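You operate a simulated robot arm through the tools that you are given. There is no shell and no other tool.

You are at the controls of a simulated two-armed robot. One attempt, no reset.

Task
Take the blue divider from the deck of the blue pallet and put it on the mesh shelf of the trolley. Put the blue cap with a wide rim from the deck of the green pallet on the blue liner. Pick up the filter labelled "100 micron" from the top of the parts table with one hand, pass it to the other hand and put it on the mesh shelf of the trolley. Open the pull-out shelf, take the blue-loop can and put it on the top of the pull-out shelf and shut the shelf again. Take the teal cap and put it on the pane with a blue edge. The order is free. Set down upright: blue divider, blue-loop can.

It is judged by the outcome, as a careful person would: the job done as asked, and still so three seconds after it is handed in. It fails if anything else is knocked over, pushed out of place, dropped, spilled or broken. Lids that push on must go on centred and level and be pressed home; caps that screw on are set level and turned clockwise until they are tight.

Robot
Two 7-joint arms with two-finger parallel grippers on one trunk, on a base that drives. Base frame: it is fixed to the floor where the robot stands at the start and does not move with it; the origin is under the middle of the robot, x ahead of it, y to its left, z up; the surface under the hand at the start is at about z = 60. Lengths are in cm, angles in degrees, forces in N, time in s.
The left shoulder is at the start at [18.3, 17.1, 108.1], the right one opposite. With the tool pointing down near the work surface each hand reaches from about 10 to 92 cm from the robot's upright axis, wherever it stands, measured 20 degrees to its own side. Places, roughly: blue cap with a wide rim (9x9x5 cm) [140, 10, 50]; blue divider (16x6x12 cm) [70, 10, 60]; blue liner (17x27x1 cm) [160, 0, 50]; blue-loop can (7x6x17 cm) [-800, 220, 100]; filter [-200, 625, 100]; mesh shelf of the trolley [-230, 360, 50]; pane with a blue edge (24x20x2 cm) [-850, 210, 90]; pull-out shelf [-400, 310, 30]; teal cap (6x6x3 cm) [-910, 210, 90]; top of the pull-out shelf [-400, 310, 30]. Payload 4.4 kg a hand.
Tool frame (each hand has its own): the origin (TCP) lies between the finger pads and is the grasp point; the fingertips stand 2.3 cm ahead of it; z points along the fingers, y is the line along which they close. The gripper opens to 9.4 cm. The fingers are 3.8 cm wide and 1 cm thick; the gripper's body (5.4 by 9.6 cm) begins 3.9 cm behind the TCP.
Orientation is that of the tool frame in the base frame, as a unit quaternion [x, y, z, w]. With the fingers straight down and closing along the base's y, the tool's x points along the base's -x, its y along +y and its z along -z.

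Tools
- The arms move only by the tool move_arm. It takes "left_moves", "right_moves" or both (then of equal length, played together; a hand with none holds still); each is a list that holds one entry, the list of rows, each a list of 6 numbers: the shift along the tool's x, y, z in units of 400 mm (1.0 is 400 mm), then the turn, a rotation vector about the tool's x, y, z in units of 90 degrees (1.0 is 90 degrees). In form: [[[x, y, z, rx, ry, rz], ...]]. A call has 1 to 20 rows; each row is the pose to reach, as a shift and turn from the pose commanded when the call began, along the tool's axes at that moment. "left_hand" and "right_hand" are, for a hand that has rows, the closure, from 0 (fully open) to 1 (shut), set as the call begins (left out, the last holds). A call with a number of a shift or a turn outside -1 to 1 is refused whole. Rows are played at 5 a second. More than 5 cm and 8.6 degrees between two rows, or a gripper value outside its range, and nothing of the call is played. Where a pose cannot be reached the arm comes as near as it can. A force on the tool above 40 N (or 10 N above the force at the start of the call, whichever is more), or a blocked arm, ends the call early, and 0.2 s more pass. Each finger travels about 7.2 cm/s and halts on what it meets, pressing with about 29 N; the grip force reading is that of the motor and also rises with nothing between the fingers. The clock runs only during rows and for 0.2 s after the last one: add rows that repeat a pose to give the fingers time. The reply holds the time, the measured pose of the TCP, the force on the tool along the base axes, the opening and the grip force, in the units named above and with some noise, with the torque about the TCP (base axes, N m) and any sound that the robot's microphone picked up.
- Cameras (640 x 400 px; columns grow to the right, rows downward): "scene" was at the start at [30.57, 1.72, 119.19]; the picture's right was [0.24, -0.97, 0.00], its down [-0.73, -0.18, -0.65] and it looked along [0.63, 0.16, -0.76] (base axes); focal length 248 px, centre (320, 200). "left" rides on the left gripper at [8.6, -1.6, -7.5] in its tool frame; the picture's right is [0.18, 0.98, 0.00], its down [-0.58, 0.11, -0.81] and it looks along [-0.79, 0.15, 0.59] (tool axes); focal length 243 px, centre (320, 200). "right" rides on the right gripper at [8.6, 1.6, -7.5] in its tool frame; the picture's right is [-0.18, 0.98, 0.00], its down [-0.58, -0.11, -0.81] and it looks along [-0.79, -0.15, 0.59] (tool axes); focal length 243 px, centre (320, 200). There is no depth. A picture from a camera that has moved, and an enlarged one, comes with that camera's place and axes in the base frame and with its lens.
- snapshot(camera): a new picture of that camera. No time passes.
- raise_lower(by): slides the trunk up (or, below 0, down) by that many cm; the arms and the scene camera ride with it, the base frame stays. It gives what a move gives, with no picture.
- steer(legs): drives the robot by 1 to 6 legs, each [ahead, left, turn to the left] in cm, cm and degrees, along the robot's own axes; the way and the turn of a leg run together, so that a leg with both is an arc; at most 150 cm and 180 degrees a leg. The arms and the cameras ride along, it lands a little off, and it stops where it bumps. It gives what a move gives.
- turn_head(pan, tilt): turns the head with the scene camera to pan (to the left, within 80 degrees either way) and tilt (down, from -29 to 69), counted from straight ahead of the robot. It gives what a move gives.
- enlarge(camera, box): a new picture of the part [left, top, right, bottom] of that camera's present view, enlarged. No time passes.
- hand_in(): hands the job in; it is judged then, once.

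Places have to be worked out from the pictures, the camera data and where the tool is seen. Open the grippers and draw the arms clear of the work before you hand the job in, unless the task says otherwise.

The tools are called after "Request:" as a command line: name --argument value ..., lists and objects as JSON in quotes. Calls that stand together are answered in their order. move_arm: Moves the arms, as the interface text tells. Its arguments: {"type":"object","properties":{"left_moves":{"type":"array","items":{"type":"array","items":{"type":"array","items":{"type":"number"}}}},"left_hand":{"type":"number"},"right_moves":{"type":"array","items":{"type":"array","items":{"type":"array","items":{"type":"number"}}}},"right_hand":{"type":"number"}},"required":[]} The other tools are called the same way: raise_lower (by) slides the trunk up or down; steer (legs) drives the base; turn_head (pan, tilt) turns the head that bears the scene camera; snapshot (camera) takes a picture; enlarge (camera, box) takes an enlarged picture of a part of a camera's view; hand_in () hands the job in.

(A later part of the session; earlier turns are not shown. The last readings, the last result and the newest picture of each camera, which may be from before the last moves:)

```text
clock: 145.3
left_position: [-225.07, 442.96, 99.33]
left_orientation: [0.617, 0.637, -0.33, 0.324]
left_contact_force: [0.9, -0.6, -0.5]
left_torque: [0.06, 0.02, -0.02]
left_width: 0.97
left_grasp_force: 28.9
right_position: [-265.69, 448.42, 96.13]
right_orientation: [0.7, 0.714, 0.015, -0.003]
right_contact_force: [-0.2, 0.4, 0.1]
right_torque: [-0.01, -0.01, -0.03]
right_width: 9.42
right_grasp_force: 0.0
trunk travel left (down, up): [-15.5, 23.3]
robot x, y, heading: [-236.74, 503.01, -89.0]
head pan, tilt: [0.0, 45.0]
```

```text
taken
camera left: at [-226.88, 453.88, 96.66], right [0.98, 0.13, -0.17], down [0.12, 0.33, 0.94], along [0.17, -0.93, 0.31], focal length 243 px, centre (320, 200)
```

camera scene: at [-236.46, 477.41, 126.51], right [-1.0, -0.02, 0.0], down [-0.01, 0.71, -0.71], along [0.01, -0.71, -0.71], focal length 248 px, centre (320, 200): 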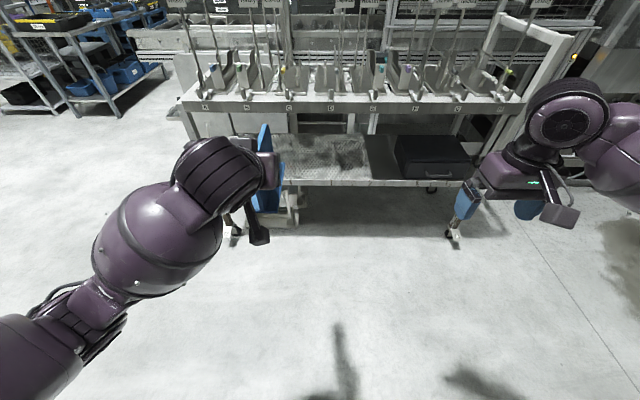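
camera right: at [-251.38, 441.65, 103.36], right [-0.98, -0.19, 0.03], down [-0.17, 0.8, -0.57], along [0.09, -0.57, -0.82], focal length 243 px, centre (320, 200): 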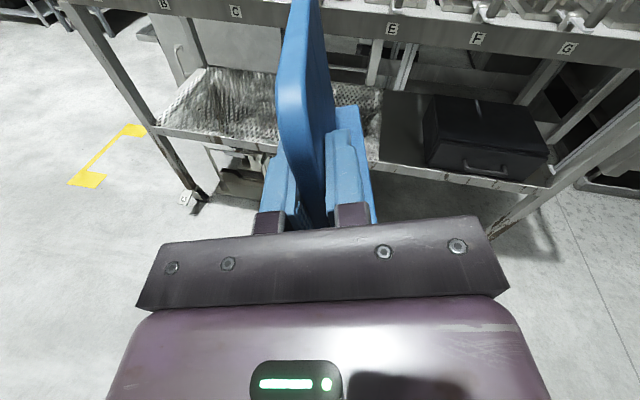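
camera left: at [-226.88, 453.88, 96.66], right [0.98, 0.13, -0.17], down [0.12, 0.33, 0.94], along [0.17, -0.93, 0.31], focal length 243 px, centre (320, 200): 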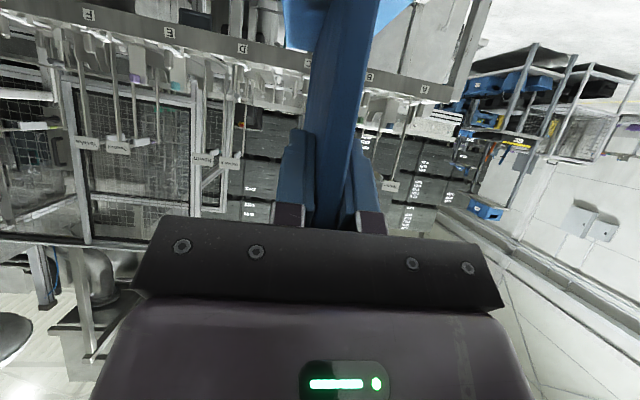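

Now I retract the right hand, level the divider (about 1° corrections), and lower the trunk and the left hand to shelf height while still outside.

Request:
move_arm --right_moves '[[[0.08, 0, -0.03, 0, 0, 0], [0.16, 0, -0.06, 0, 0, 0], [0.24, 0, -0.09, 0, 0, 0], [0.32, 0, -0.12, 0, 0, 0], [0.4, 0, -0.15, 0, 0, 0], [0.45, 0, -0.2, 0, 0, 0], [0.45, 0, -0.2, 0, 0, 0]]]' --left_moves '[[[0, 0, 0, -0.0075, -0.011, 0.0108], [0, 0, 0, -0.0075, -0.011, 0.0108], [0, 0, 0, -0.0075, -0.011, 0.0108], [0, 0, 0, -0.0075, -0.011, 0.0108], [0, 0, 0, -0.0075, -0.011, 0.0108], [0, 0, 0, -0.0075, -0.011, 0.0108], [0, 0, 0, -0.0075, -0.011, 0.0108]]]'

Request:
raise_lower --by -10

Request:
move_arm --left_moves '[[[0.1, 0.0024, 0.07, 0, 0, 0], [0.2, 0.0049, 0.14, 0, 0, 0], [0.3, 0.0073, 0.21, 0, 0, 0], [0.4, 0.01, 0.28, 0, 0, 0], [0.492, 0.012, 0.344, 0, 0, 0], [0.492, 0.012, 0.344, 0, 0, 0]]]'

Request:
snapshot --camera "scene"

```text
clock: 146.9
left_position: [-225.04, 443.17, 99.66]
left_orientation: [0.617, 0.628, -0.332, 0.338]
left_contact_force: [0.5, 0.2, 0.1]
left_torque: [0.08, 0.02, 0.0]
left_width: 0.94
left_grasp_force: 29.1
right_position: [-268.34, 461.55, 103.5]
right_orientation: [0.707, 0.707, 0.015, 0.002]
right_contact_force: [-0.8, 0.8, 1.3]
right_torque: [-0.05, -0.02, -0.01]
right_width: 9.38
right_grasp_force: 0.1
right hand out of reach, approached as far as the arm can: row 4, 5, 6, 7
trunk travel left (down, up): [-15.5, 23.3]
robot x, y, heading: [-237.21, 503.03, -89.4]
head pan, tilt: [0.0, 45.0]
```

```text
clock: 148.3
left_position: [-224.83, 442.71, 85.5]
left_orientation: [0.633, 0.644, -0.301, 0.306]
left_contact_force: [-0.2, 0.9, -0.9]
left_torque: [0.07, 0.01, -0.02]
left_width: 0.98
left_grasp_force: 29.0
right_position: [-268.39, 459.39, 85.13]
right_orientation: [0.692, 0.703, 0.12, -0.11]
right_contact_force: [0.0, -0.2, -0.2]
right_torque: [-0.03, 0.03, -0.02]
right_width: 9.38
right_grasp_force: 0.1
trunk travel left (down, up): [-5.5, 33.3]
robot x, y, heading: [-237.17, 503.13, -89.1]
head pan, tilt: [0.0, 45.0]
```

```text
clock: 149.7
left_position: [-224.54, 444.51, 61.54]
left_orientation: [0.634, 0.645, -0.299, 0.305]
left_contact_force: [0.5, 0.1, -0.9]
left_torque: [0.05, -0.02, 0.03]
left_width: 0.98
left_grasp_force: 28.7
right_position: [-268.29, 459.24, 85.07]
right_orientation: [0.691, 0.704, 0.12, -0.11]
right_contact_force: [-0.1, -0.5, 0.6]
right_torque: [-0.02, -0.02, -0.04]
right_width: 9.39
right_grasp_force: 0.2
trunk travel left (down, up): [-5.5, 33.3]
robot x, y, heading: [-237.08, 503.12, -89.2]
head pan, tilt: [0.0, 45.0]
```

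```text
taken
camera scene: at [-236.32, 467.65, 114.08], right [-1.0, -0.01, 0.0], down [-0.01, 0.71, -0.71], along [0.01, -0.71, -0.71], focal length 248 px, centre (320, 200)
```

scene: 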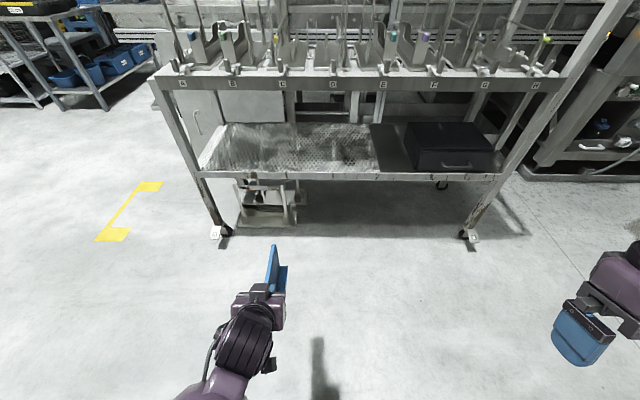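

Leaning of the trunk pitched the hand ~6° more, so I correct that, raise 2 cm for margin, and look from the left camera.

Request:
move_arm --left_moves '[[[-0.02, 0, -0.016, 0, -0.03, 0], [-0.04, 0, -0.032, 0, -0.063, 0], [-0.04, 0, -0.032, 0, -0.063, 0]]]'

Request:
enlarge --camera "scene" --box '[140, 100, 400, 330]'

Request:
snapshot --camera "left"

```text
clock: 150.5
left_position: [-224.57, 444.21, 63.46]
left_orientation: [0.618, 0.629, -0.33, 0.336]
left_contact_force: [-0.3, -0.1, -0.5]
left_torque: [0.08, 0.01, 0.0]
left_width: 0.98
left_grasp_force: 29.2
right_position: [-268.36, 459.29, 85.09]
right_orientation: [0.691, 0.704, 0.121, -0.111]
right_contact_force: [-0.1, 0.2, 0.3]
right_torque: [0.01, -0.01, -0.01]
right_width: 9.39
right_grasp_force: 0.0
trunk travel left (down, up): [-5.5, 33.3]
robot x, y, heading: [-236.96, 503.03, -89.0]
head pan, tilt: [0.0, 45.0]
```

```text
1.74 times, centred on (270, 215) of scene
camera zoom: at [-236.33, 467.64, 114.08], right [-1.0, -0.01, 0.0], down [-0.01, 0.71, -0.71], along [0.01, -0.71, -0.71], focal length 432 px, centre (407, 174)
```

zoom: 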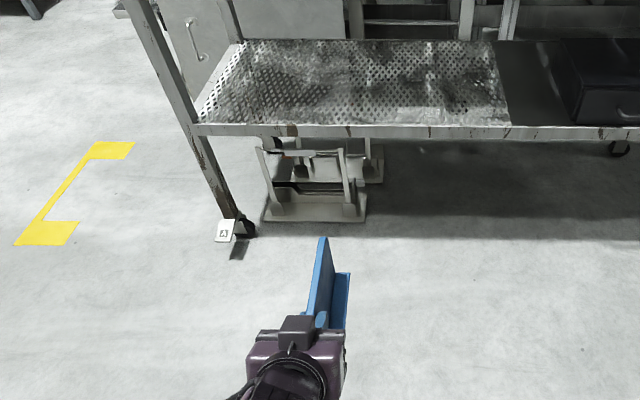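

```text
taken
camera left: at [-226.34, 455.28, 60.48], right [0.98, 0.12, -0.15], down [0.1, 0.35, 0.93], along [0.17, -0.93, 0.33], focal length 243 px, centre (320, 200)
```

left: 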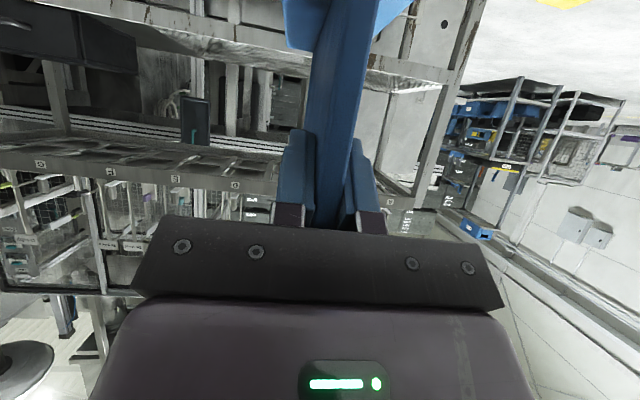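

The shelf's front edge is at y≈387, z≈50, and it's visible back to y≈346. I drive in 60 cm, 10 cm to the right.

Request:
steer --legs '[[30, -10, 0], [27, 0, 0]]'

Request:
snapshot --camera "scene"

Request:
snapshot --camera "left"

```text
clock: 154.1
left_position: [-233.78, 387.31, 63.43]
left_orientation: [0.619, 0.629, -0.33, 0.336]
left_contact_force: [0.4, 0.0, -0.9]
left_torque: [0.07, 0.01, 0.03]
left_width: 0.96
left_grasp_force: 28.9
right_position: [-277.66, 402.34, 84.98]
right_orientation: [0.691, 0.704, 0.121, -0.11]
right_contact_force: [-0.6, 0.1, -0.7]
right_torque: [0.0, 0.01, 0.0]
right_width: 9.38
right_grasp_force: 0.0
trunk travel left (down, up): [-5.5, 33.3]
robot x, y, heading: [-245.99, 445.92, -89.3]
head pan, tilt: [0.0, 45.0]
```

```text
taken
camera scene: at [-245.63, 410.59, 114.06], right [-1.0, -0.01, 0.0], down [-0.01, 0.71, -0.71], along [0.01, -0.71, -0.71], focal length 248 px, centre (320, 200)
```

scene: 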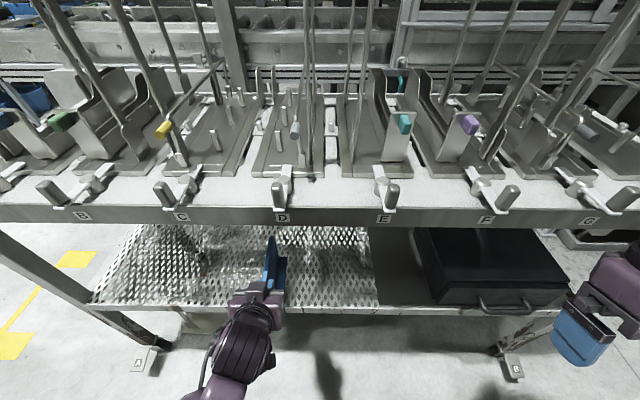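

```text
taken
camera left: at [-235.65, 398.25, 60.46], right [0.98, 0.12, -0.15], down [0.1, 0.35, 0.93], along [0.16, -0.93, 0.33], focal length 243 px, centre (320, 200)
```

left: 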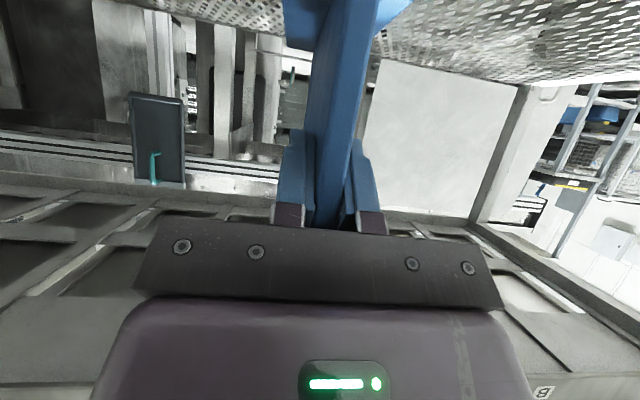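

In line with the shelf. I move the hand 10.8 cm further in, then lower most of the way.

Request:
move_arm --left_moves '[[[-0.05, 0, 0.075, 0, 0, 0], [-0.1, 0, 0.15, 0, 0, 0], [-0.15, 0, 0.224, 0, 0, 0], [-0.15, 0, 0.224, 0, 0, 0], [-0.11, 0, 0.251, 0, 0, 0], [-0.067, 0, 0.28, 0, 0, 0], [-0.067, 0, 0.28, 0, 0, 0]]]'

Request:
snapshot --camera "scene"

Request:
snapshot --camera "left"

```text
clock: 155.7
left_position: [-233.68, 376.3, 60.06]
left_orientation: [0.618, 0.626, -0.334, 0.338]
left_contact_force: [0.1, 0.9, -0.4]
left_torque: [0.08, 0.03, -0.01]
left_width: 0.97
left_grasp_force: 28.9
right_position: [-277.72, 402.37, 85.16]
right_orientation: [0.692, 0.703, 0.12, -0.108]
right_contact_force: [-0.8, 0.6, -0.6]
right_torque: [0.0, 0.02, -0.01]
right_width: 9.42
right_grasp_force: 0.2
trunk travel left (down, up): [-5.5, 33.3]
robot x, y, heading: [-246.01, 446.06, -89.2]
head pan, tilt: [0.0, 45.0]
```

```text
taken
camera scene: at [-245.82, 410.67, 114.2], right [-1.0, -0.01, 0.0], down [-0.01, 0.71, -0.71], along [0.01, -0.71, -0.71], focal length 248 px, centre (320, 200)
```

scene: 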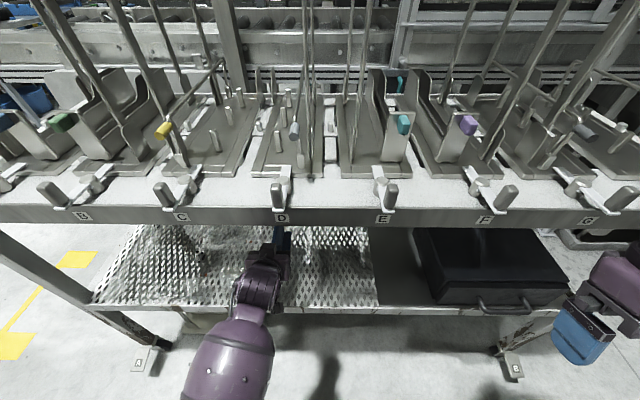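

```text
taken
camera left: at [-235.48, 387.13, 57.05], right [0.98, 0.12, -0.15], down [0.1, 0.36, 0.93], along [0.16, -0.93, 0.34], focal length 243 px, centre (320, 200)
```

left: 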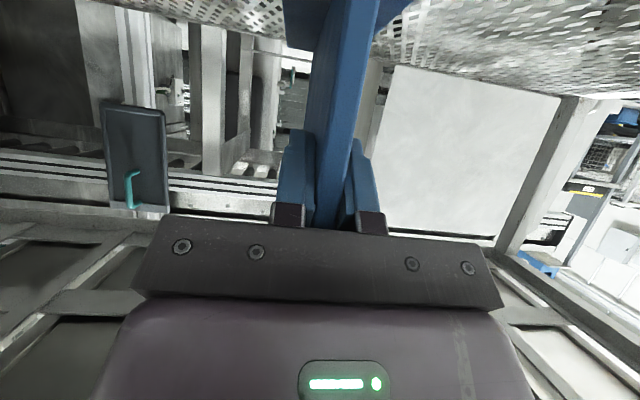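

The hand is at z = 60.1, bottom of the divider near 51.7. I lower in small steps watching the force.

Request:
move_arm --left_moves '[[[0.0125, 0, 0.0084, 0, 0, 0], [0.0208, 0, 0.0139, 0, 0, 0], [0.0291, 0, 0.0195, 0, 0, 0], [0.0291, 0, 0.0195, 0, 0, 0]]]'

```text
clock: 156.7
left_position: [-233.4, 376.14, 58.68]
left_orientation: [0.618, 0.625, -0.331, 0.342]
left_contact_force: [0.0, 0.2, -1.3]
left_torque: [0.05, 0.01, -0.01]
left_width: 0.99
left_grasp_force: 29.0
right_position: [-277.73, 402.47, 85.25]
right_orientation: [0.691, 0.704, 0.12, -0.108]
right_contact_force: [0.0, -0.1, 0.9]
right_torque: [0.03, -0.02, 0.0]
right_width: 9.38
right_grasp_force: 0.1
trunk travel left (down, up): [-5.5, 33.3]
robot x, y, heading: [-245.84, 445.57, -89.3]
head pan, tilt: [0.0, 45.0]
```

Request:
move_arm --left_moves '[[[0.0083, 0, 0.0056, 0, 0, 0], [0.0146, 0, 0.0098, 0, 0, 0], [0.0208, 0, 0.0139, 0, 0, 0], [0.0208, 0, 0.0139, 0, 0, 0]]]'

Request:
enlarge --camera "scene" --box '[200, 210, 360, 310]'

```text
clock: 157.7
left_position: [-233.14, 376.1, 57.55]
left_orientation: [0.619, 0.625, -0.33, 0.343]
left_contact_force: [0.0, -0.7, -1.2]
left_torque: [0.07, -0.03, -0.02]
left_width: 0.99
left_grasp_force: 28.8
right_position: [-277.67, 402.4, 85.2]
right_orientation: [0.692, 0.704, 0.119, -0.109]
right_contact_force: [-0.5, 0.2, 0.9]
right_torque: [0.0, 0.03, -0.01]
right_width: 9.42
right_grasp_force: 0.1
trunk travel left (down, up): [-5.5, 33.3]
robot x, y, heading: [-246.27, 445.86, -89.1]
head pan, tilt: [0.0, 45.0]
```

```text
4.00 times, centred on (280, 260) of scene
camera zoom: at [-245.63, 410.77, 114.2], right [-1.0, -0.01, 0.0], down [-0.01, 0.71, -0.71], along [0.01, -0.71, -0.71], focal length 993 px, centre (480, -40)
```

zoom: 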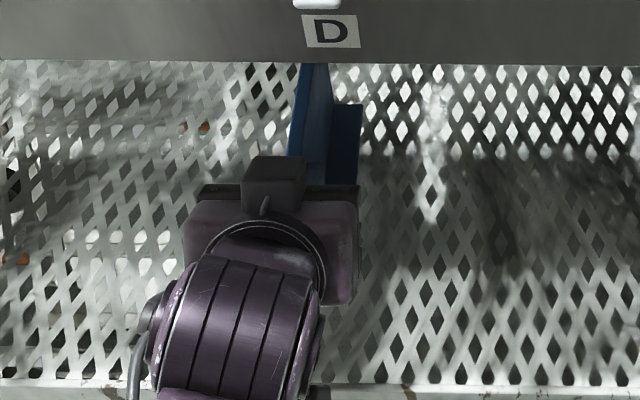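

No contact yet; I continue down.

Request:
move_arm --left_moves '[[[0.0062, 0, 0.0042, 0, 0, 0], [0.0125, 0, 0.0084, 0, 0, 0], [0.0187, 0, 0.0125, 0, 0, 0], [0.025, 0, 0.0167, 0, 0, 0], [0.025, 0, 0.0167, 0, 0, 0]]]'

```text
clock: 158.9
left_position: [-233.05, 376.13, 56.7]
left_orientation: [0.617, 0.624, -0.333, 0.344]
left_contact_force: [-0.5, 0.0, -1.5]
left_torque: [0.06, -0.03, 0.01]
left_width: 0.99
left_grasp_force: 29.3
right_position: [-277.52, 402.46, 85.27]
right_orientation: [0.692, 0.703, 0.118, -0.111]
right_contact_force: [-0.8, -0.5, -0.1]
right_torque: [0.03, -0.03, 0.01]
right_width: 9.42
right_grasp_force: 0.0
trunk travel left (down, up): [-5.5, 33.3]
robot x, y, heading: [-245.86, 445.68, -89.4]
head pan, tilt: [0.0, 45.0]
```

Request:
move_arm --left_moves '[[[0.0062, 0, 0.0042, 0, 0, 0], [0.0125, 0, 0.0084, 0, 0, 0], [0.0187, 0, 0.0125, 0, 0, 0], [0.025, 0, 0.0167, 0, 0, 0], [0.025, 0, 0.0167, 0, 0, 0]]]'

Request:
snapshot --camera "left"

Request:
enlarge --camera "scene" --box '[200, 210, 360, 310]'

```text
clock: 160.1
left_position: [-232.93, 375.86, 56.04]
left_orientation: [0.615, 0.623, -0.336, 0.347]
left_contact_force: [0.0, 0.1, -1.6]
left_torque: [0.04, 0.03, -0.04]
left_width: 0.96
left_grasp_force: 28.9
right_position: [-277.45, 402.72, 85.56]
right_orientation: [0.692, 0.704, 0.117, -0.109]
right_contact_force: [0.1, -0.5, 0.0]
right_torque: [-0.02, -0.01, 0.02]
right_width: 9.4
right_grasp_force: 0.0
trunk travel left (down, up): [-5.5, 33.3]
robot x, y, heading: [-246.2, 446.0, -89.1]
head pan, tilt: [0.0, 45.0]
```

```text
taken
camera left: at [-234.76, 386.72, 52.73], right [0.98, 0.11, -0.15], down [0.1, 0.38, 0.92], along [0.16, -0.92, 0.36], focal length 243 px, centre (320, 200)
```

left: 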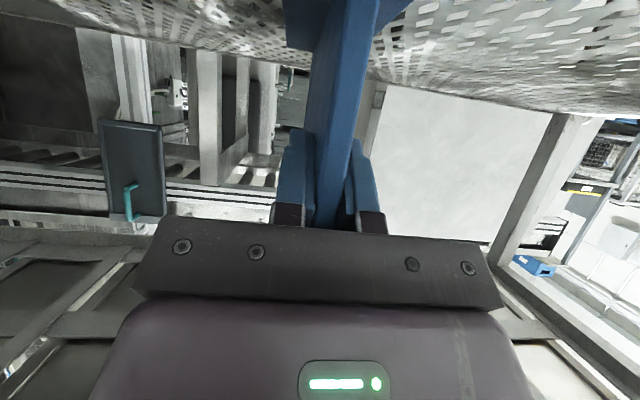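

```text
4.00 times, centred on (280, 260) of scene
camera zoom: at [-245.3, 411.1, 114.4], right [-1.0, -0.01, 0.0], down [-0.01, 0.7, -0.71], along [0.01, -0.71, -0.7], focal length 993 px, centre (480, -40)
```

zoom: 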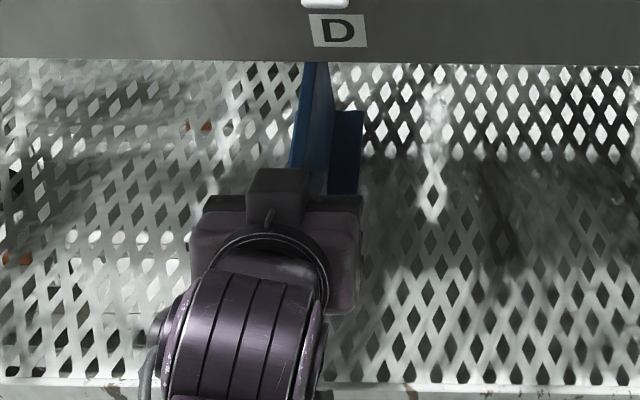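

The torso is being pushed up slightly with no tool force, so the folded left elbow is likely touching my own base. I lift a little, back the base 25 cm, and will reach in with a more stretched arm.

Request:
move_arm --left_moves '[[[-0.06, 0, -0.04, 0, 0, 0], [-0.12, 0, -0.08, 0, 0, 0], [-0.16, 0, -0.11, 0, 0, 0], [-0.16, 0, -0.11, 0, 0, 0]]]'

Request:
steer --legs '[[-25, 0, 0]]'

Request:
turn_head --pan 35 --tilt 55

Request:
snapshot --camera "scene"

```text
clock: 161.1
left_position: [-233.82, 376.63, 62.12]
left_orientation: [0.619, 0.63, -0.329, 0.334]
left_contact_force: [-0.3, -1.6, -1.7]
left_torque: [0.07, -0.01, 0.01]
left_width: 0.96
left_grasp_force: 28.7
right_position: [-277.63, 402.34, 84.72]
right_orientation: [0.691, 0.704, 0.122, -0.113]
right_contact_force: [-0.1, -0.1, -0.2]
right_torque: [0.0, 0.01, 0.03]
right_width: 9.4
right_grasp_force: 0.0
trunk travel left (down, up): [-5.5, 33.3]
robot x, y, heading: [-246.28, 446.03, -89.3]
head pan, tilt: [0.0, 45.0]
```

```text
clock: 162.9
left_position: [-234.13, 401.51, 62.39]
left_orientation: [0.617, 0.63, -0.33, 0.337]
left_contact_force: [0.2, 0.1, -0.5]
left_torque: [0.08, 0.04, -0.03]
left_width: 0.98
left_grasp_force: 29.0
right_position: [-277.94, 427.15, 85.03]
right_orientation: [0.691, 0.704, 0.12, -0.111]
right_contact_force: [0.7, -0.2, -0.6]
right_torque: [-0.02, 0.01, -0.01]
right_width: 9.43
right_grasp_force: 0.0
trunk travel left (down, up): [-5.5, 33.3]
robot x, y, heading: [-246.6, 470.56, -89.0]
head pan, tilt: [0.0, 45.0]
```

```text
clock: 163.9
left_position: [-234.03, 401.38, 62.46]
left_orientation: [0.617, 0.629, -0.33, 0.338]
left_contact_force: [-0.8, 0.6, -1.1]
left_torque: [0.07, 0.01, -0.03]
left_width: 0.97
left_grasp_force: 28.7
right_position: [-277.95, 427.11, 84.97]
right_orientation: [0.69, 0.705, 0.12, -0.111]
right_contact_force: [-0.7, 0.3, 0.1]
right_torque: [0.0, 0.02, 0.02]
right_width: 9.39
right_grasp_force: 0.1
trunk travel left (down, up): [-5.5, 33.3]
robot x, y, heading: [-246.62, 470.44, -88.8]
head pan, tilt: [35.0, 55.0]
```

```text
taken
camera scene: at [-241.83, 437.64, 112.74], right [-0.81, -0.59, 0.0], down [-0.48, 0.66, -0.57], along [0.34, -0.46, -0.82], focal length 248 px, centre (320, 200)
```

scene: 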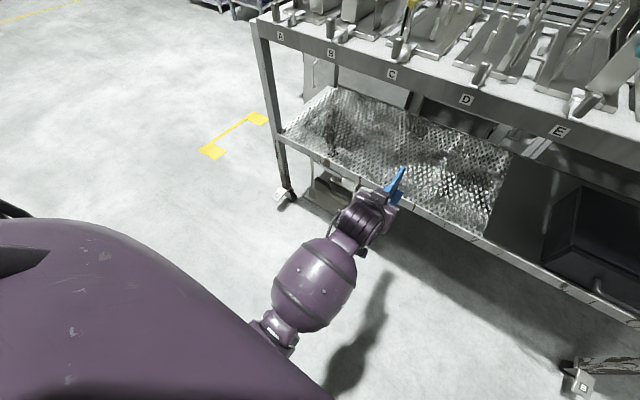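

Now I reach in 25 cm with the arm alone, keeping the height.

Request:
move_arm --left_moves '[[[-0.058, 0, 0.0865, 0, 0, 0], [-0.116, 0, 0.173, 0, 0, 0], [-0.174, 0, 0.26, 0, 0, 0], [-0.232, 0, 0.346, 0, 0, 0], [-0.29, 0, 0.4325, 0, 0, 0], [-0.348, 0, 0.519, 0, 0, 0], [-0.348, 0, 0.519, 0, 0, 0]]]'

Request:
move_arm --left_moves '[[[0.02, 0, 0.0135, 0, 0, 0], [0.04, 0, 0.027, 0, 0, 0], [0.06, 0, 0.04, 0, 0, 0], [0.08, 0, 0.0535, 0, 0, 0], [0.08, 0, 0.0535, 0, 0, 0]]]'

Request:
snapshot --camera "scene"

```text
clock: 165.5
left_position: [-233.52, 376.41, 62.47]
left_orientation: [0.618, 0.629, -0.331, 0.337]
left_contact_force: [0.0, 0.3, -0.9]
left_torque: [0.07, 0.05, -0.01]
left_width: 0.96
left_grasp_force: 28.7
right_position: [-277.87, 427.04, 85.03]
right_orientation: [0.691, 0.704, 0.12, -0.111]
right_contact_force: [0.2, -0.3, -0.3]
right_torque: [0.01, 0.01, -0.02]
right_width: 9.38
right_grasp_force: 0.0
trunk travel left (down, up): [-5.5, 33.3]
robot x, y, heading: [-246.61, 470.44, -89.1]
head pan, tilt: [35.0, 55.0]
```

```text
clock: 166.7
left_position: [-233.57, 376.39, 58.55]
left_orientation: [0.618, 0.629, -0.33, 0.336]
left_contact_force: [0.5, 0.2, -0.9]
left_torque: [0.08, 0.01, -0.03]
left_width: 0.98
left_grasp_force: 28.6
right_position: [-277.91, 427.06, 85.05]
right_orientation: [0.691, 0.704, 0.121, -0.111]
right_contact_force: [-0.3, 0.1, -0.7]
right_torque: [-0.01, 0.02, 0.0]
right_width: 9.4
right_grasp_force: 0.0
trunk travel left (down, up): [-5.5, 33.3]
robot x, y, heading: [-246.71, 470.78, -88.9]
head pan, tilt: [35.0, 55.0]
```

```text
taken
camera scene: at [-241.83, 437.65, 112.74], right [-0.81, -0.59, 0.0], down [-0.48, 0.66, -0.57], along [0.34, -0.46, -0.82], focal length 248 px, centre (320, 200)
```

scene: 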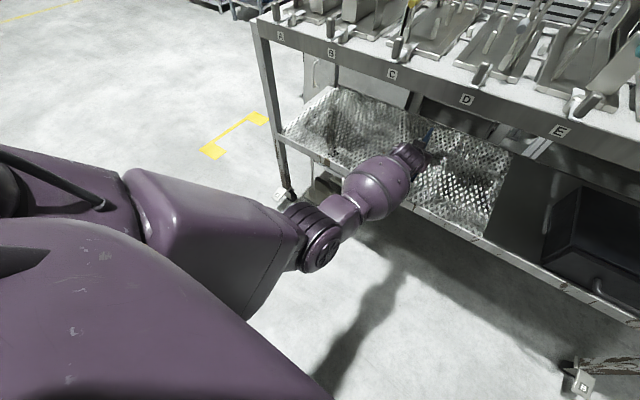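

The posture is better now and the hand tracks well. I lower in small steps.

Request:
move_arm --left_moves '[[[0.0083, 0, 0.0056, 0, 0, 0], [0.0167, 0, 0.0111, 0, 0, 0], [0.025, 0, 0.0167, 0, 0, 0], [0.025, 0, 0.0167, 0, 0, 0]]]'

Request:
move_arm --left_moves '[[[0.0062, 0, 0.0042, 0, 0, 0], [0.0125, 0, 0.0084, 0, 0, 0], [0.0125, 0, 0.0084, 0, 0, 0]]]'

```text
clock: 167.7
left_position: [-233.6, 376.33, 57.42]
left_orientation: [0.618, 0.629, -0.331, 0.337]
left_contact_force: [-0.7, -0.2, -1.1]
left_torque: [0.06, -0.04, 0.02]
left_width: 0.97
left_grasp_force: 29.1
right_position: [-277.86, 427.04, 85.07]
right_orientation: [0.69, 0.705, 0.12, -0.111]
right_contact_force: [-0.5, 0.2, -0.3]
right_torque: [-0.01, -0.04, -0.02]
right_width: 9.39
right_grasp_force: 0.1
trunk travel left (down, up): [-5.5, 33.3]
robot x, y, heading: [-246.81, 470.63, -89.2]
head pan, tilt: [35.0, 55.0]
```

```text
clock: 168.5
left_position: [-233.69, 376.43, 56.88]
left_orientation: [0.618, 0.63, -0.33, 0.336]
left_contact_force: [0.3, -1.2, -2.1]
left_torque: [0.06, 0.0, 0.0]
left_width: 0.95
left_grasp_force: 29.7
right_position: [-277.89, 427.11, 85.09]
right_orientation: [0.69, 0.705, 0.12, -0.111]
right_contact_force: [0.4, 0.4, 0.1]
right_torque: [-0.01, 0.02, -0.02]
right_width: 9.41
right_grasp_force: 0.1
trunk travel left (down, up): [-5.5, 33.3]
robot x, y, heading: [-246.57, 470.69, -89.1]
head pan, tilt: [35.0, 55.0]
```

Request:
move_arm --left_moves '[[[0.0062, 0, 0.0042, 0, 0, 0], [0.0125, 0, 0.0084, 0, 0, 0], [0.0125, 0, 0.0084, 0, 0, 0]]]'

Request:
move_arm --left_moves '[[[0.0062, 0, 0.0042, 0, 0, 0], [0.0125, 0, 0.0084, 0, 0, 0], [0.0125, 0, 0.0084, 0, 0, 0]]]'

Request:
enlarge --camera "scene" --box '[320, 100, 520, 225]'

Request:
snapshot --camera "left"

```text
clock: 169.3
left_position: [-233.56, 376.28, 56.17]
left_orientation: [0.617, 0.629, -0.331, 0.338]
left_contact_force: [0.5, 0.5, -1.0]
left_torque: [0.09, -0.01, -0.02]
left_width: 0.96
left_grasp_force: 29.4
right_position: [-278.01, 427.02, 84.97]
right_orientation: [0.69, 0.705, 0.121, -0.111]
right_contact_force: [-1.3, 0.3, 0.2]
right_torque: [0.04, 0.03, 0.03]
right_width: 9.43
right_grasp_force: 0.0
trunk travel left (down, up): [-5.5, 33.3]
robot x, y, heading: [-246.3, 470.62, -89.1]
head pan, tilt: [35.0, 55.0]
```

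```text
clock: 170.1
left_position: [-233.57, 376.38, 55.63]
left_orientation: [0.617, 0.63, -0.33, 0.338]
left_contact_force: [0.1, 0.3, -1.9]
left_torque: [0.05, -0.01, -0.02]
left_width: 0.96
left_grasp_force: 28.6
right_position: [-277.92, 427.04, 85.02]
right_orientation: [0.691, 0.705, 0.12, -0.111]
right_contact_force: [-1.5, 0.4, 0.2]
right_torque: [0.02, -0.03, 0.01]
right_width: 9.37
right_grasp_force: 0.1
trunk travel left (down, up): [-5.5, 33.3]
robot x, y, heading: [-246.33, 470.76, -89.3]
head pan, tilt: [35.0, 55.0]
```

```text
3.20 times, centred on (420, 162) of scene
camera zoom: at [-241.83, 437.64, 112.73], right [-0.81, -0.59, 0.0], down [-0.48, 0.66, -0.57], along [0.34, -0.46, -0.82], focal length 795 px, centre (0, 320)
```

zoom: 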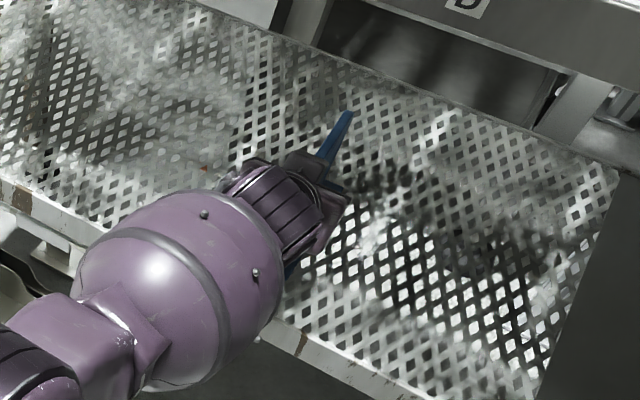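

```text
taken
camera left: at [-235.32, 387.28, 52.56], right [0.98, 0.12, -0.15], down [0.1, 0.35, 0.93], along [0.17, -0.93, 0.33], focal length 243 px, centre (320, 200)
```

left: 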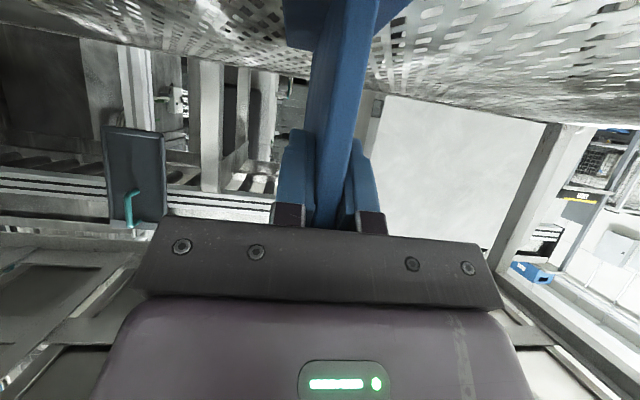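

From the left camera the mesh plane works out at about z = 47.4, so contact should be near. I continue in 0.3 cm steps.

Request:
move_arm --left_moves '[[[0.0062, 0, 0.0042, 0, 0, 0], [0.0125, 0, 0.0084, 0, 0, 0], [0.0125, 0, 0.0084, 0, 0, 0]]]'

Request:
move_arm --left_moves '[[[0.0062, 0, 0.0042, 0, 0, 0], [0.0125, 0, 0.0084, 0, 0, 0], [0.0125, 0, 0.0084, 0, 0, 0]]]'

```text
clock: 170.9
left_position: [-233.46, 376.24, 55.56]
left_orientation: [0.617, 0.628, -0.332, 0.339]
left_contact_force: [0.6, 1.5, 15.6]
left_torque: [0.64, -0.01, 0.0]
left_width: 0.96
left_grasp_force: 29.4
right_position: [-278.08, 427.22, 85.06]
right_orientation: [0.691, 0.705, 0.119, -0.11]
right_contact_force: [-1.0, 0.3, 0.3]
right_torque: [0.03, 0.0, 0.02]
right_width: 9.39
right_grasp_force: 0.2
trunk travel left (down, up): [-5.5, 33.3]
robot x, y, heading: [-246.43, 470.81, -88.9]
head pan, tilt: [35.0, 55.0]
```

```text
clock: 171.7
left_position: [-233.42, 376.24, 55.03]
left_orientation: [0.616, 0.628, -0.334, 0.339]
left_contact_force: [-1.5, -3.6, 28.0]
left_torque: [-0.13, 0.07, 0.39]
left_width: 0.98
left_grasp_force: 29.3
right_position: [-278.09, 427.12, 85.25]
right_orientation: [0.691, 0.705, 0.119, -0.11]
right_contact_force: [0.2, -0.3, -0.4]
right_torque: [0.0, 0.0, 0.0]
right_width: 9.41
right_grasp_force: 0.0
trunk travel left (down, up): [-5.5, 33.3]
robot x, y, heading: [-246.86, 470.6, -89.1]
head pan, tilt: [35.0, 55.0]
```

Contact with 28 N: the divider stands on the mesh. I relieve the pressure, open the fingers and withdraw along their axis.

Request:
move_arm --left_moves '[[[-0.0125, 0, -0.0084, 0, 0, 0], [-0.0125, 0, -0.0084, 0, 0, 0]]]'

Request:
move_arm --left_moves '[[[0, 0, 0, 0, 0, 0], [0, 0, 0, 0, 0, 0], [0, 0, 0, 0, 0, 0], [0, 0, 0, 0, 0, 0], [0, 0, 0, 0, 0, 0]]]' --left_hand 0

Request:
snapshot --camera "left"

```text
clock: 172.3
left_position: [-233.55, 376.54, 55.05]
left_orientation: [0.618, 0.629, -0.33, 0.336]
left_contact_force: [-1.2, -4.9, 13.1]
left_torque: [-0.78, 0.04, -0.01]
left_width: 0.99
left_grasp_force: 29.3
right_position: [-278.0, 427.14, 85.1]
right_orientation: [0.691, 0.704, 0.121, -0.111]
right_contact_force: [-0.6, -0.6, -0.7]
right_torque: [-0.04, -0.02, 0.02]
right_width: 9.39
right_grasp_force: 0.1
trunk travel left (down, up): [-5.5, 33.3]
robot x, y, heading: [-246.31, 470.65, -89.2]
head pan, tilt: [35.0, 55.0]
```

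```text
clock: 173.5
left_position: [-233.56, 376.4, 55.09]
left_orientation: [0.617, 0.629, -0.331, 0.337]
left_contact_force: [0.1, 0.5, -0.5]
left_torque: [0.01, 0.0, 0.01]
left_width: 9.38
left_grasp_force: 0.1
right_position: [-278.0, 426.92, 85.1]
right_orientation: [0.691, 0.704, 0.121, -0.111]
right_contact_force: [-0.2, -0.2, 0.3]
right_torque: [0.01, 0.0, 0.03]
right_width: 9.41
right_grasp_force: 0.0
trunk travel left (down, up): [-5.5, 33.3]
robot x, y, heading: [-246.3, 470.57, -89.3]
head pan, tilt: [35.0, 55.0]
```

```text
taken
camera left: at [-235.31, 387.34, 52.01], right [0.98, 0.12, -0.15], down [0.1, 0.35, 0.93], along [0.17, -0.93, 0.33], focal length 243 px, centre (320, 200)
```

left: 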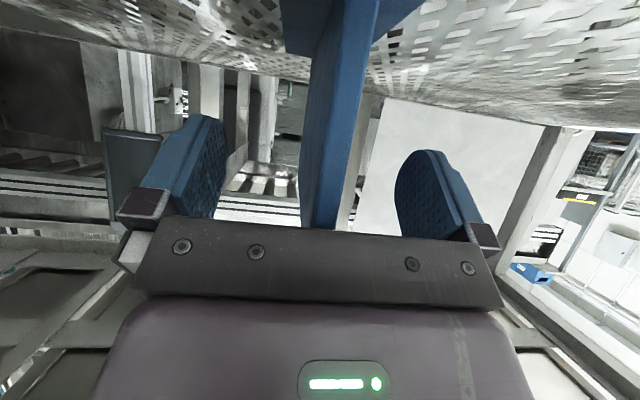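

The divider stands upright on the mesh. I withdraw the hand along its axis and back the robot away.

Request:
move_arm --left_moves '[[[0, 0, -0.1, 0, 0, 0], [0, 0, -0.2, 0, 0, 0], [0, 0, -0.3, 0, 0, 0], [0, 0, -0.4, 0, 0, 0], [0, 0, -0.45, 0, 0, 0], [0, 0, -0.45, 0, 0, 0]]]'

Request:
steer --legs '[[-35, 0, 0]]'

Request:
turn_head --pan 0 --tilt 35

Request:
snapshot --camera "scene"

Request:
enlarge --camera "scene" --box '[200, 100, 440, 250]'

```text
clock: 174.9
left_position: [-233.79, 391.34, 64.94]
left_orientation: [0.618, 0.63, -0.329, 0.336]
left_contact_force: [0.2, 1.1, -1.0]
left_torque: [-0.01, -0.01, 0.02]
left_width: 9.41
left_grasp_force: 0.1
right_position: [-278.01, 427.01, 85.08]
right_orientation: [0.691, 0.704, 0.12, -0.111]
right_contact_force: [-1.4, -0.8, 0.0]
right_torque: [-0.02, 0.02, -0.03]
right_width: 9.4
right_grasp_force: 0.1
trunk travel left (down, up): [-5.5, 33.3]
robot x, y, heading: [-246.45, 470.5, -89.1]
head pan, tilt: [35.0, 55.0]
```

```text
clock: 177.2
left_position: [-234.14, 425.64, 64.97]
left_orientation: [0.617, 0.629, -0.331, 0.337]
left_contact_force: [-0.5, -0.5, -0.3]
left_torque: [0.03, -0.01, 0.0]
left_width: 9.41
left_grasp_force: 0.1
right_position: [-278.46, 461.3, 85.24]
right_orientation: [0.69, 0.705, 0.121, -0.111]
right_contact_force: [-1.2, -0.1, 0.1]
right_torque: [-0.01, 0.01, 0.01]
right_width: 9.44
right_grasp_force: 0.1
trunk travel left (down, up): [-5.5, 33.3]
robot x, y, heading: [-247.17, 505.07, -89.3]
head pan, tilt: [35.0, 55.0]
```

```text
clock: 178.2
left_position: [-234.33, 425.76, 65.01]
left_orientation: [0.617, 0.63, -0.33, 0.336]
left_contact_force: [-0.3, -0.8, 0.4]
left_torque: [-0.03, 0.0, 0.02]
left_width: 9.38
left_grasp_force: 0.0
right_position: [-278.45, 461.36, 85.04]
right_orientation: [0.69, 0.705, 0.12, -0.111]
right_contact_force: [-0.3, 0.3, -0.4]
right_torque: [0.02, -0.01, 0.03]
right_width: 9.38
right_grasp_force: 0.0
trunk travel left (down, up): [-5.5, 33.3]
robot x, y, heading: [-246.81, 505.14, -88.9]
head pan, tilt: [0.0, 35.0]
```

```text
taken
camera scene: at [-246.45, 469.0, 115.56], right [-1.0, -0.02, 0.0], down [-0.01, 0.57, -0.82], along [0.01, -0.82, -0.57], focal length 248 px, centre (320, 200)
```

scene: 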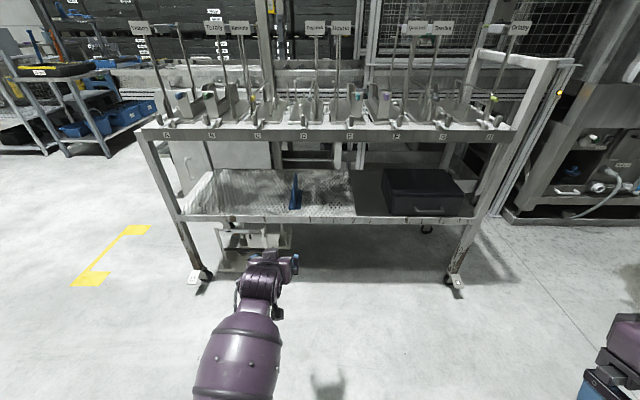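

```text
2.67 times, centred on (320, 175) of scene
camera zoom: at [-246.45, 469.0, 115.56], right [-1.0, -0.02, 0.0], down [-0.01, 0.57, -0.82], along [0.01, -0.82, -0.57], focal length 662 px, centre (320, 267)
```

zoom: 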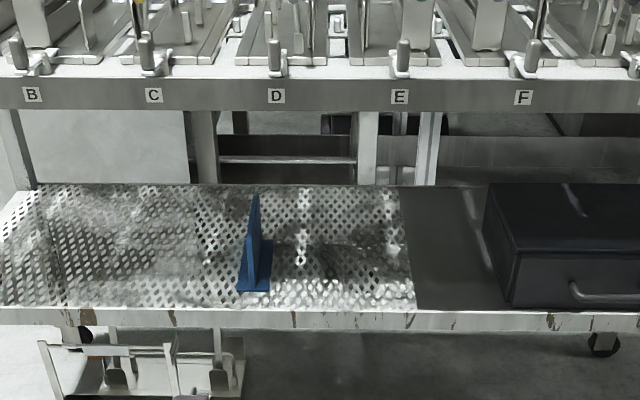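

The divider stands upright on the mesh shelf. Next the filter: I raise the trunk, and put the arms back into a compact downward pose before turning round.

Request:
raise_lower --by 24

Request:
move_arm --left_moves '[[[0.013, 0.037, -0.1, 0, 0.08, 0], [0.027, 0.075, -0.2, 0, 0.16, 0], [0.04, 0.112, -0.3, 0, 0.24, 0], [0.053, 0.15, -0.4, 0, 0.32, 0], [0.067, 0.187, -0.5, 0, 0.4, 0], [0.08, 0.225, -0.6, 0, 0.48, 0], [0.093, 0.262, -0.7, 0, 0.56, 0], [0.107, 0.3, -0.8, 0, 0.62, 0], [0.107, 0.3, -0.8, 0, 0.62, 0]]]'

Request:
snapshot --camera "scene"

```text
clock: 180.7
left_position: [-234.19, 425.61, 88.88]
left_orientation: [0.617, 0.63, -0.329, 0.336]
left_contact_force: [-0.7, 0.1, 0.1]
left_torque: [0.0, 0.0, -0.01]
left_width: 9.4
left_grasp_force: 0.0
right_position: [-278.52, 461.31, 109.0]
right_orientation: [0.691, 0.704, 0.121, -0.111]
right_contact_force: [0.4, 0.1, 0.6]
right_torque: [0.03, 0.03, -0.04]
right_width: 9.41
right_grasp_force: 0.0
trunk travel left (down, up): [-29.5, 9.3]
robot x, y, heading: [-246.95, 504.93, -89.1]
head pan, tilt: [0.0, 35.0]
```

```text
clock: 182.3
left_position: [-218.6, 448.27, 102.84]
left_orientation: [0.731, 0.657, 0.065, 0.175]
left_contact_force: [0.6, -0.8, 1.1]
left_torque: [-0.03, -0.01, -0.03]
left_width: 9.41
left_grasp_force: 0.0
left hand out of reach, approached as far as the arm can: row 7, 8
right_position: [-278.43, 461.35, 109.04]
right_orientation: [0.691, 0.704, 0.121, -0.111]
right_contact_force: [0.8, 1.1, -0.1]
right_torque: [-0.01, -0.02, -0.02]
right_width: 9.41
right_grasp_force: 0.1
trunk travel left (down, up): [-29.5, 9.3]
robot x, y, heading: [-246.85, 504.63, -88.8]
head pan, tilt: [0.0, 35.0]
stopped in row 8 (left hand): the arm was blocked; the commanded pose is now the measured one
```

```text
taken
camera scene: at [-246.69, 489.25, 143.19], right [-1.0, -0.02, 0.0], down [-0.01, 0.57, -0.82], along [0.01, -0.82, -0.57], focal length 248 px, centre (320, 200)
```

scene: 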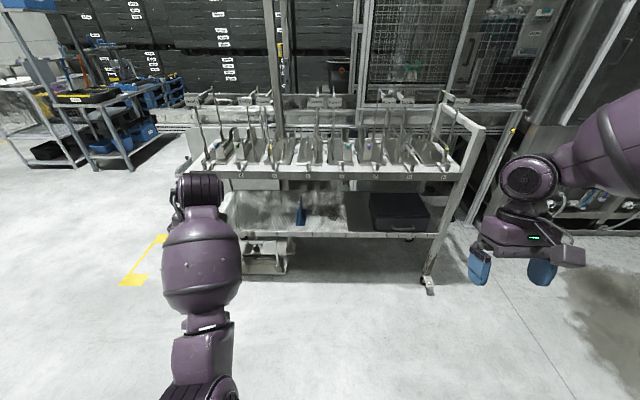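

The left arm came back with its elbow low and hit a limit. I retrace the earlier path in reverse (point ahead, swing to point right, then pitch down) to restore the elbow-out posture.

Request:
move_arm --left_moves '[[[-0.024, -0.043, -0.048, 0.024, -0.072, -0.026], [-0.047, -0.086, -0.095, 0.049, -0.144, -0.052], [-0.071, -0.129, -0.143, 0.073, -0.216, -0.078], [-0.094, -0.171, -0.19, 0.097, -0.287, -0.104], [-0.118, -0.214, -0.238, 0.121, -0.359, -0.13], [-0.141, -0.257, -0.285, 0.146, -0.431, -0.156], [-0.165, -0.3, -0.333, 0.17, -0.503, -0.182], [-0.165, -0.3, -0.333, 0.17, -0.503, -0.182]]]'

Request:
move_arm --left_moves '[[[0.007, -0.01, -0.01, 0.068, 0.002, 0.048], [0.015, -0.019, -0.021, 0.137, 0.003, 0.096], [0.022, -0.029, -0.031, 0.205, 0.005, 0.143], [0.03, -0.038, -0.041, 0.273, 0.007, 0.191], [0.037, -0.048, -0.052, 0.342, 0.008, 0.239], [0.045, -0.057, -0.062, 0.41, 0.01, 0.287], [0.052, -0.067, -0.072, 0.478, 0.012, 0.334], [0.06, -0.076, -0.083, 0.547, 0.013, 0.382], [0.067, -0.086, -0.093, 0.615, 0.015, 0.43], [0.075, -0.095, -0.103, 0.683, 0.017, 0.478], [0.082, -0.105, -0.114, 0.752, 0.018, 0.525], [0.089, -0.1145, -0.124, 0.82, 0.02, 0.573], [0.089, -0.1145, -0.124, 0.82, 0.02, 0.573]]]'

Request:
snapshot --camera "scene"

```text
clock: 183.4
left_position: [-222.11, 445.61, 109.21]
left_orientation: [0.663, 0.662, -0.121, 0.328]
left_contact_force: [0.3, 0.1, 0.5]
left_torque: [0.01, 0.03, 0.0]
left_width: 9.41
left_grasp_force: 0.2
right_position: [-278.47, 461.37, 109.07]
right_orientation: [0.691, 0.704, 0.121, -0.112]
right_contact_force: [-0.5, 0.3, -0.1]
right_torque: [0.0, 0.0, 0.0]
right_width: 9.39
right_grasp_force: 0.0
trunk travel left (down, up): [-29.5, 9.3]
robot x, y, heading: [-247.06, 504.69, -88.7]
head pan, tilt: [0.0, 35.0]
stopped in row 5 (left hand): the arm was blocked; the commanded pose is now the measured one
```

```text
clock: 186.2
left_position: [-227.64, 451.07, 109.76]
left_orientation: [0.929, 0.131, -0.327, -0.114]
left_contact_force: [-0.2, -0.5, 0.5]
left_torque: [0.02, -0.04, 0.01]
left_width: 9.39
left_grasp_force: 0.0
right_position: [-278.59, 461.37, 109.1]
right_orientation: [0.691, 0.704, 0.121, -0.111]
right_contact_force: [0.4, 0.2, 0.1]
right_torque: [0.0, -0.04, -0.02]
right_width: 9.42
right_grasp_force: 0.1
trunk travel left (down, up): [-29.5, 9.3]
robot x, y, heading: [-247.21, 505.3, -89.4]
head pan, tilt: [0.0, 35.0]
```

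```text
taken
camera scene: at [-246.81, 489.31, 143.2], right [-1.0, -0.02, 0.0], down [-0.01, 0.57, -0.82], along [0.01, -0.82, -0.57], focal length 248 px, centre (320, 200)
```

scene: 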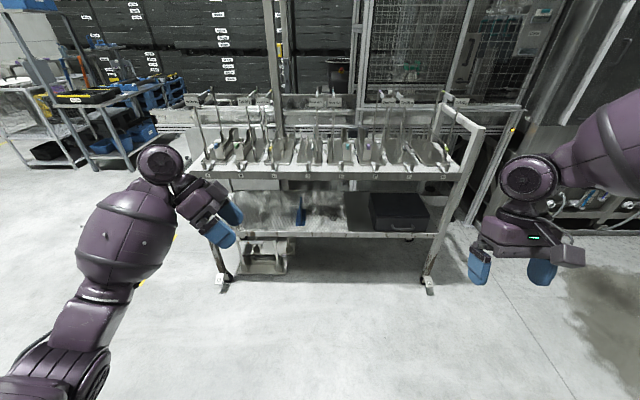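

Good, that unwound the elbow. Now I pitch the left hand to point straight down and move it to its side.

Request:
move_arm --left_moves '[[[0.04, 0.009, -0.035, -0.025, 0.071, 0.0285], [0.081, 0.018, -0.07, -0.05, 0.142, 0.057], [0.122, 0.027, -0.104, -0.075, 0.213, 0.0855], [0.163, 0.037, -0.138, -0.1, 0.284, 0.114], [0.203, 0.046, -0.173, -0.124, 0.355, 0.1425], [0.244, 0.055, -0.207, -0.149, 0.426, 0.171], [0.244, 0.055, -0.207, -0.149, 0.426, 0.171]]]'

Request:
turn_head --pan -80 --tilt 25

Request:
snapshot --camera "scene"

Request:
turn_head --pan 80 --tilt 25

Request:
snapshot --camera "scene"

```text
clock: 187.8
left_position: [-214.68, 451.03, 109.67]
left_orientation: [1.0, 0.001, -0.001, 0.002]
left_contact_force: [-0.1, 0.0, -1.2]
left_torque: [0.03, 0.01, -0.01]
left_width: 9.43
left_grasp_force: 0.0
right_position: [-278.74, 461.45, 108.96]
right_orientation: [0.691, 0.704, 0.121, -0.111]
right_contact_force: [0.5, 0.4, 0.3]
right_torque: [0.03, 0.01, 0.02]
right_width: 9.39
right_grasp_force: 0.2
trunk travel left (down, up): [-29.5, 9.3]
robot x, y, heading: [-246.96, 505.14, -89.0]
head pan, tilt: [0.0, 35.0]
```

```text
clock: 189.3
left_position: [-214.48, 451.07, 109.58]
left_orientation: [1.0, 0.002, -0.001, 0.001]
left_contact_force: [0.2, 0.6, -0.1]
left_torque: [0.03, 0.03, -0.03]
left_width: 9.42
left_grasp_force: 0.2
right_position: [-278.59, 461.33, 109.07]
right_orientation: [0.691, 0.704, 0.12, -0.111]
right_contact_force: [0.5, -0.8, 0.0]
right_torque: [-0.02, -0.03, 0.02]
right_width: 9.39
right_grasp_force: 0.1
trunk travel left (down, up): [-29.5, 9.3]
robot x, y, heading: [-246.92, 505.1, -89.2]
head pan, tilt: [-80.0, 25.0]
```

```text
taken
camera scene: at [-255.98, 496.35, 144.78], right [-0.19, 0.98, 0.0], down [0.41, 0.08, -0.91], along [-0.89, -0.17, -0.42], focal length 248 px, centre (320, 200)
```

scene: 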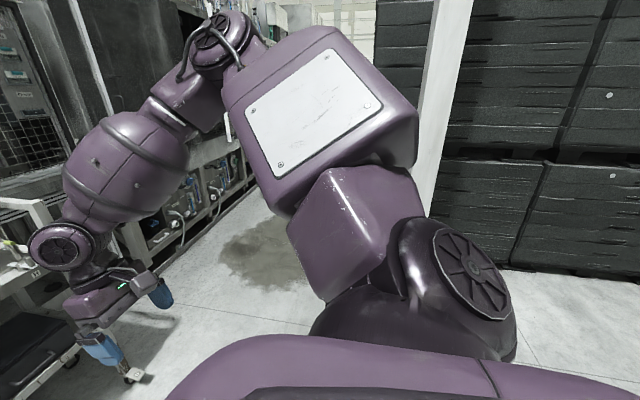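

```text
clock: 191.8
left_position: [-214.71, 451.11, 109.72]
left_orientation: [1.0, 0.003, -0.001, 0.001]
left_contact_force: [-0.1, -0.1, 0.1]
left_torque: [0.01, -0.03, 0.02]
left_width: 9.42
left_grasp_force: 0.2
right_position: [-278.6, 461.4, 108.96]
right_orientation: [0.692, 0.703, 0.121, -0.11]
right_contact_force: [0.2, 0.3, -0.5]
right_torque: [0.0, 0.02, -0.01]
right_width: 9.38
right_grasp_force: 0.0
trunk travel left (down, up): [-29.5, 9.3]
robot x, y, heading: [-247.08, 504.87, -89.3]
head pan, tilt: [80.0, 25.0]
```

```text
taken
camera scene: at [-237.84, 496.65, 144.78], right [-0.16, -0.99, 0.0], down [-0.42, 0.07, -0.91], along [0.89, -0.14, -0.42], focal length 248 px, centre (320, 200)
```

scene: 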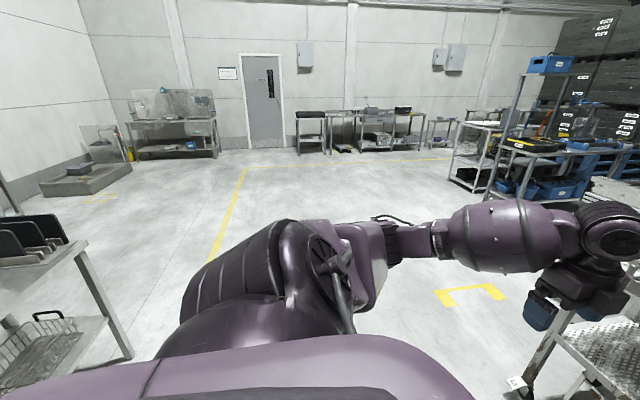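

The parts table's near edge is at about y≈571, x -250..-150. I shift to about (-200, 482) and turn around to face it.

Request:
steer --legs '[[22, 45, 0], [0, 0, 90], [0, 0, 90]]'

Request:
turn_head --pan 0 --tilt 30

Request:
snapshot --camera "scene"

```text
clock: 203.8
left_position: [-234.79, 538.19, 109.57]
left_orientation: [-0.001, 1.0, 0.001, 0.001]
left_contact_force: [-0.2, 0.1, -0.2]
left_torque: [0.0, 0.03, -0.01]
left_width: 9.38
left_grasp_force: 0.1
right_position: [-171.02, 527.76, 109.09]
right_orientation: [0.704, -0.691, 0.111, 0.121]
right_contact_force: [1.1, -0.5, 0.1]
right_torque: [0.0, -0.01, 0.03]
right_width: 9.4
right_grasp_force: 0.0
trunk travel left (down, up): [-29.5, 9.3]
robot x, y, heading: [-202.16, 484.25, 90.9]
head pan, tilt: [80.0, 25.0]
```

```text
clock: 205.4
left_position: [-234.9, 538.11, 109.62]
left_orientation: [-0.001, 1.0, 0.001, 0.002]
left_contact_force: [0.3, -0.6, 0.4]
left_torque: [-0.03, 0.0, 0.04]
left_width: 9.39
left_grasp_force: 0.1
right_position: [-171.1, 527.75, 109.09]
right_orientation: [0.704, -0.691, 0.111, 0.12]
right_contact_force: [0.3, 0.2, 0.0]
right_torque: [0.03, 0.02, 0.01]
right_width: 9.39
right_grasp_force: 0.1
trunk travel left (down, up): [-29.5, 9.3]
robot x, y, heading: [-202.87, 484.22, 90.9]
head pan, tilt: [0.0, 30.0]
```

```text
taken
camera scene: at [-202.55, 499.79, 143.98], right [1.0, 0.02, 0.0], down [0.01, -0.5, -0.87], along [-0.01, 0.87, -0.5], focal length 248 px, centre (320, 200)
```

scene: 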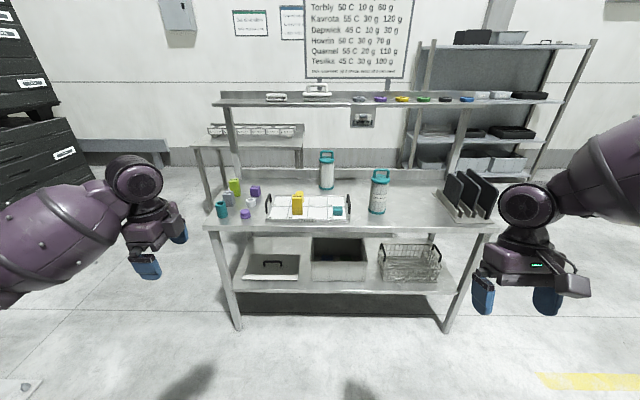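

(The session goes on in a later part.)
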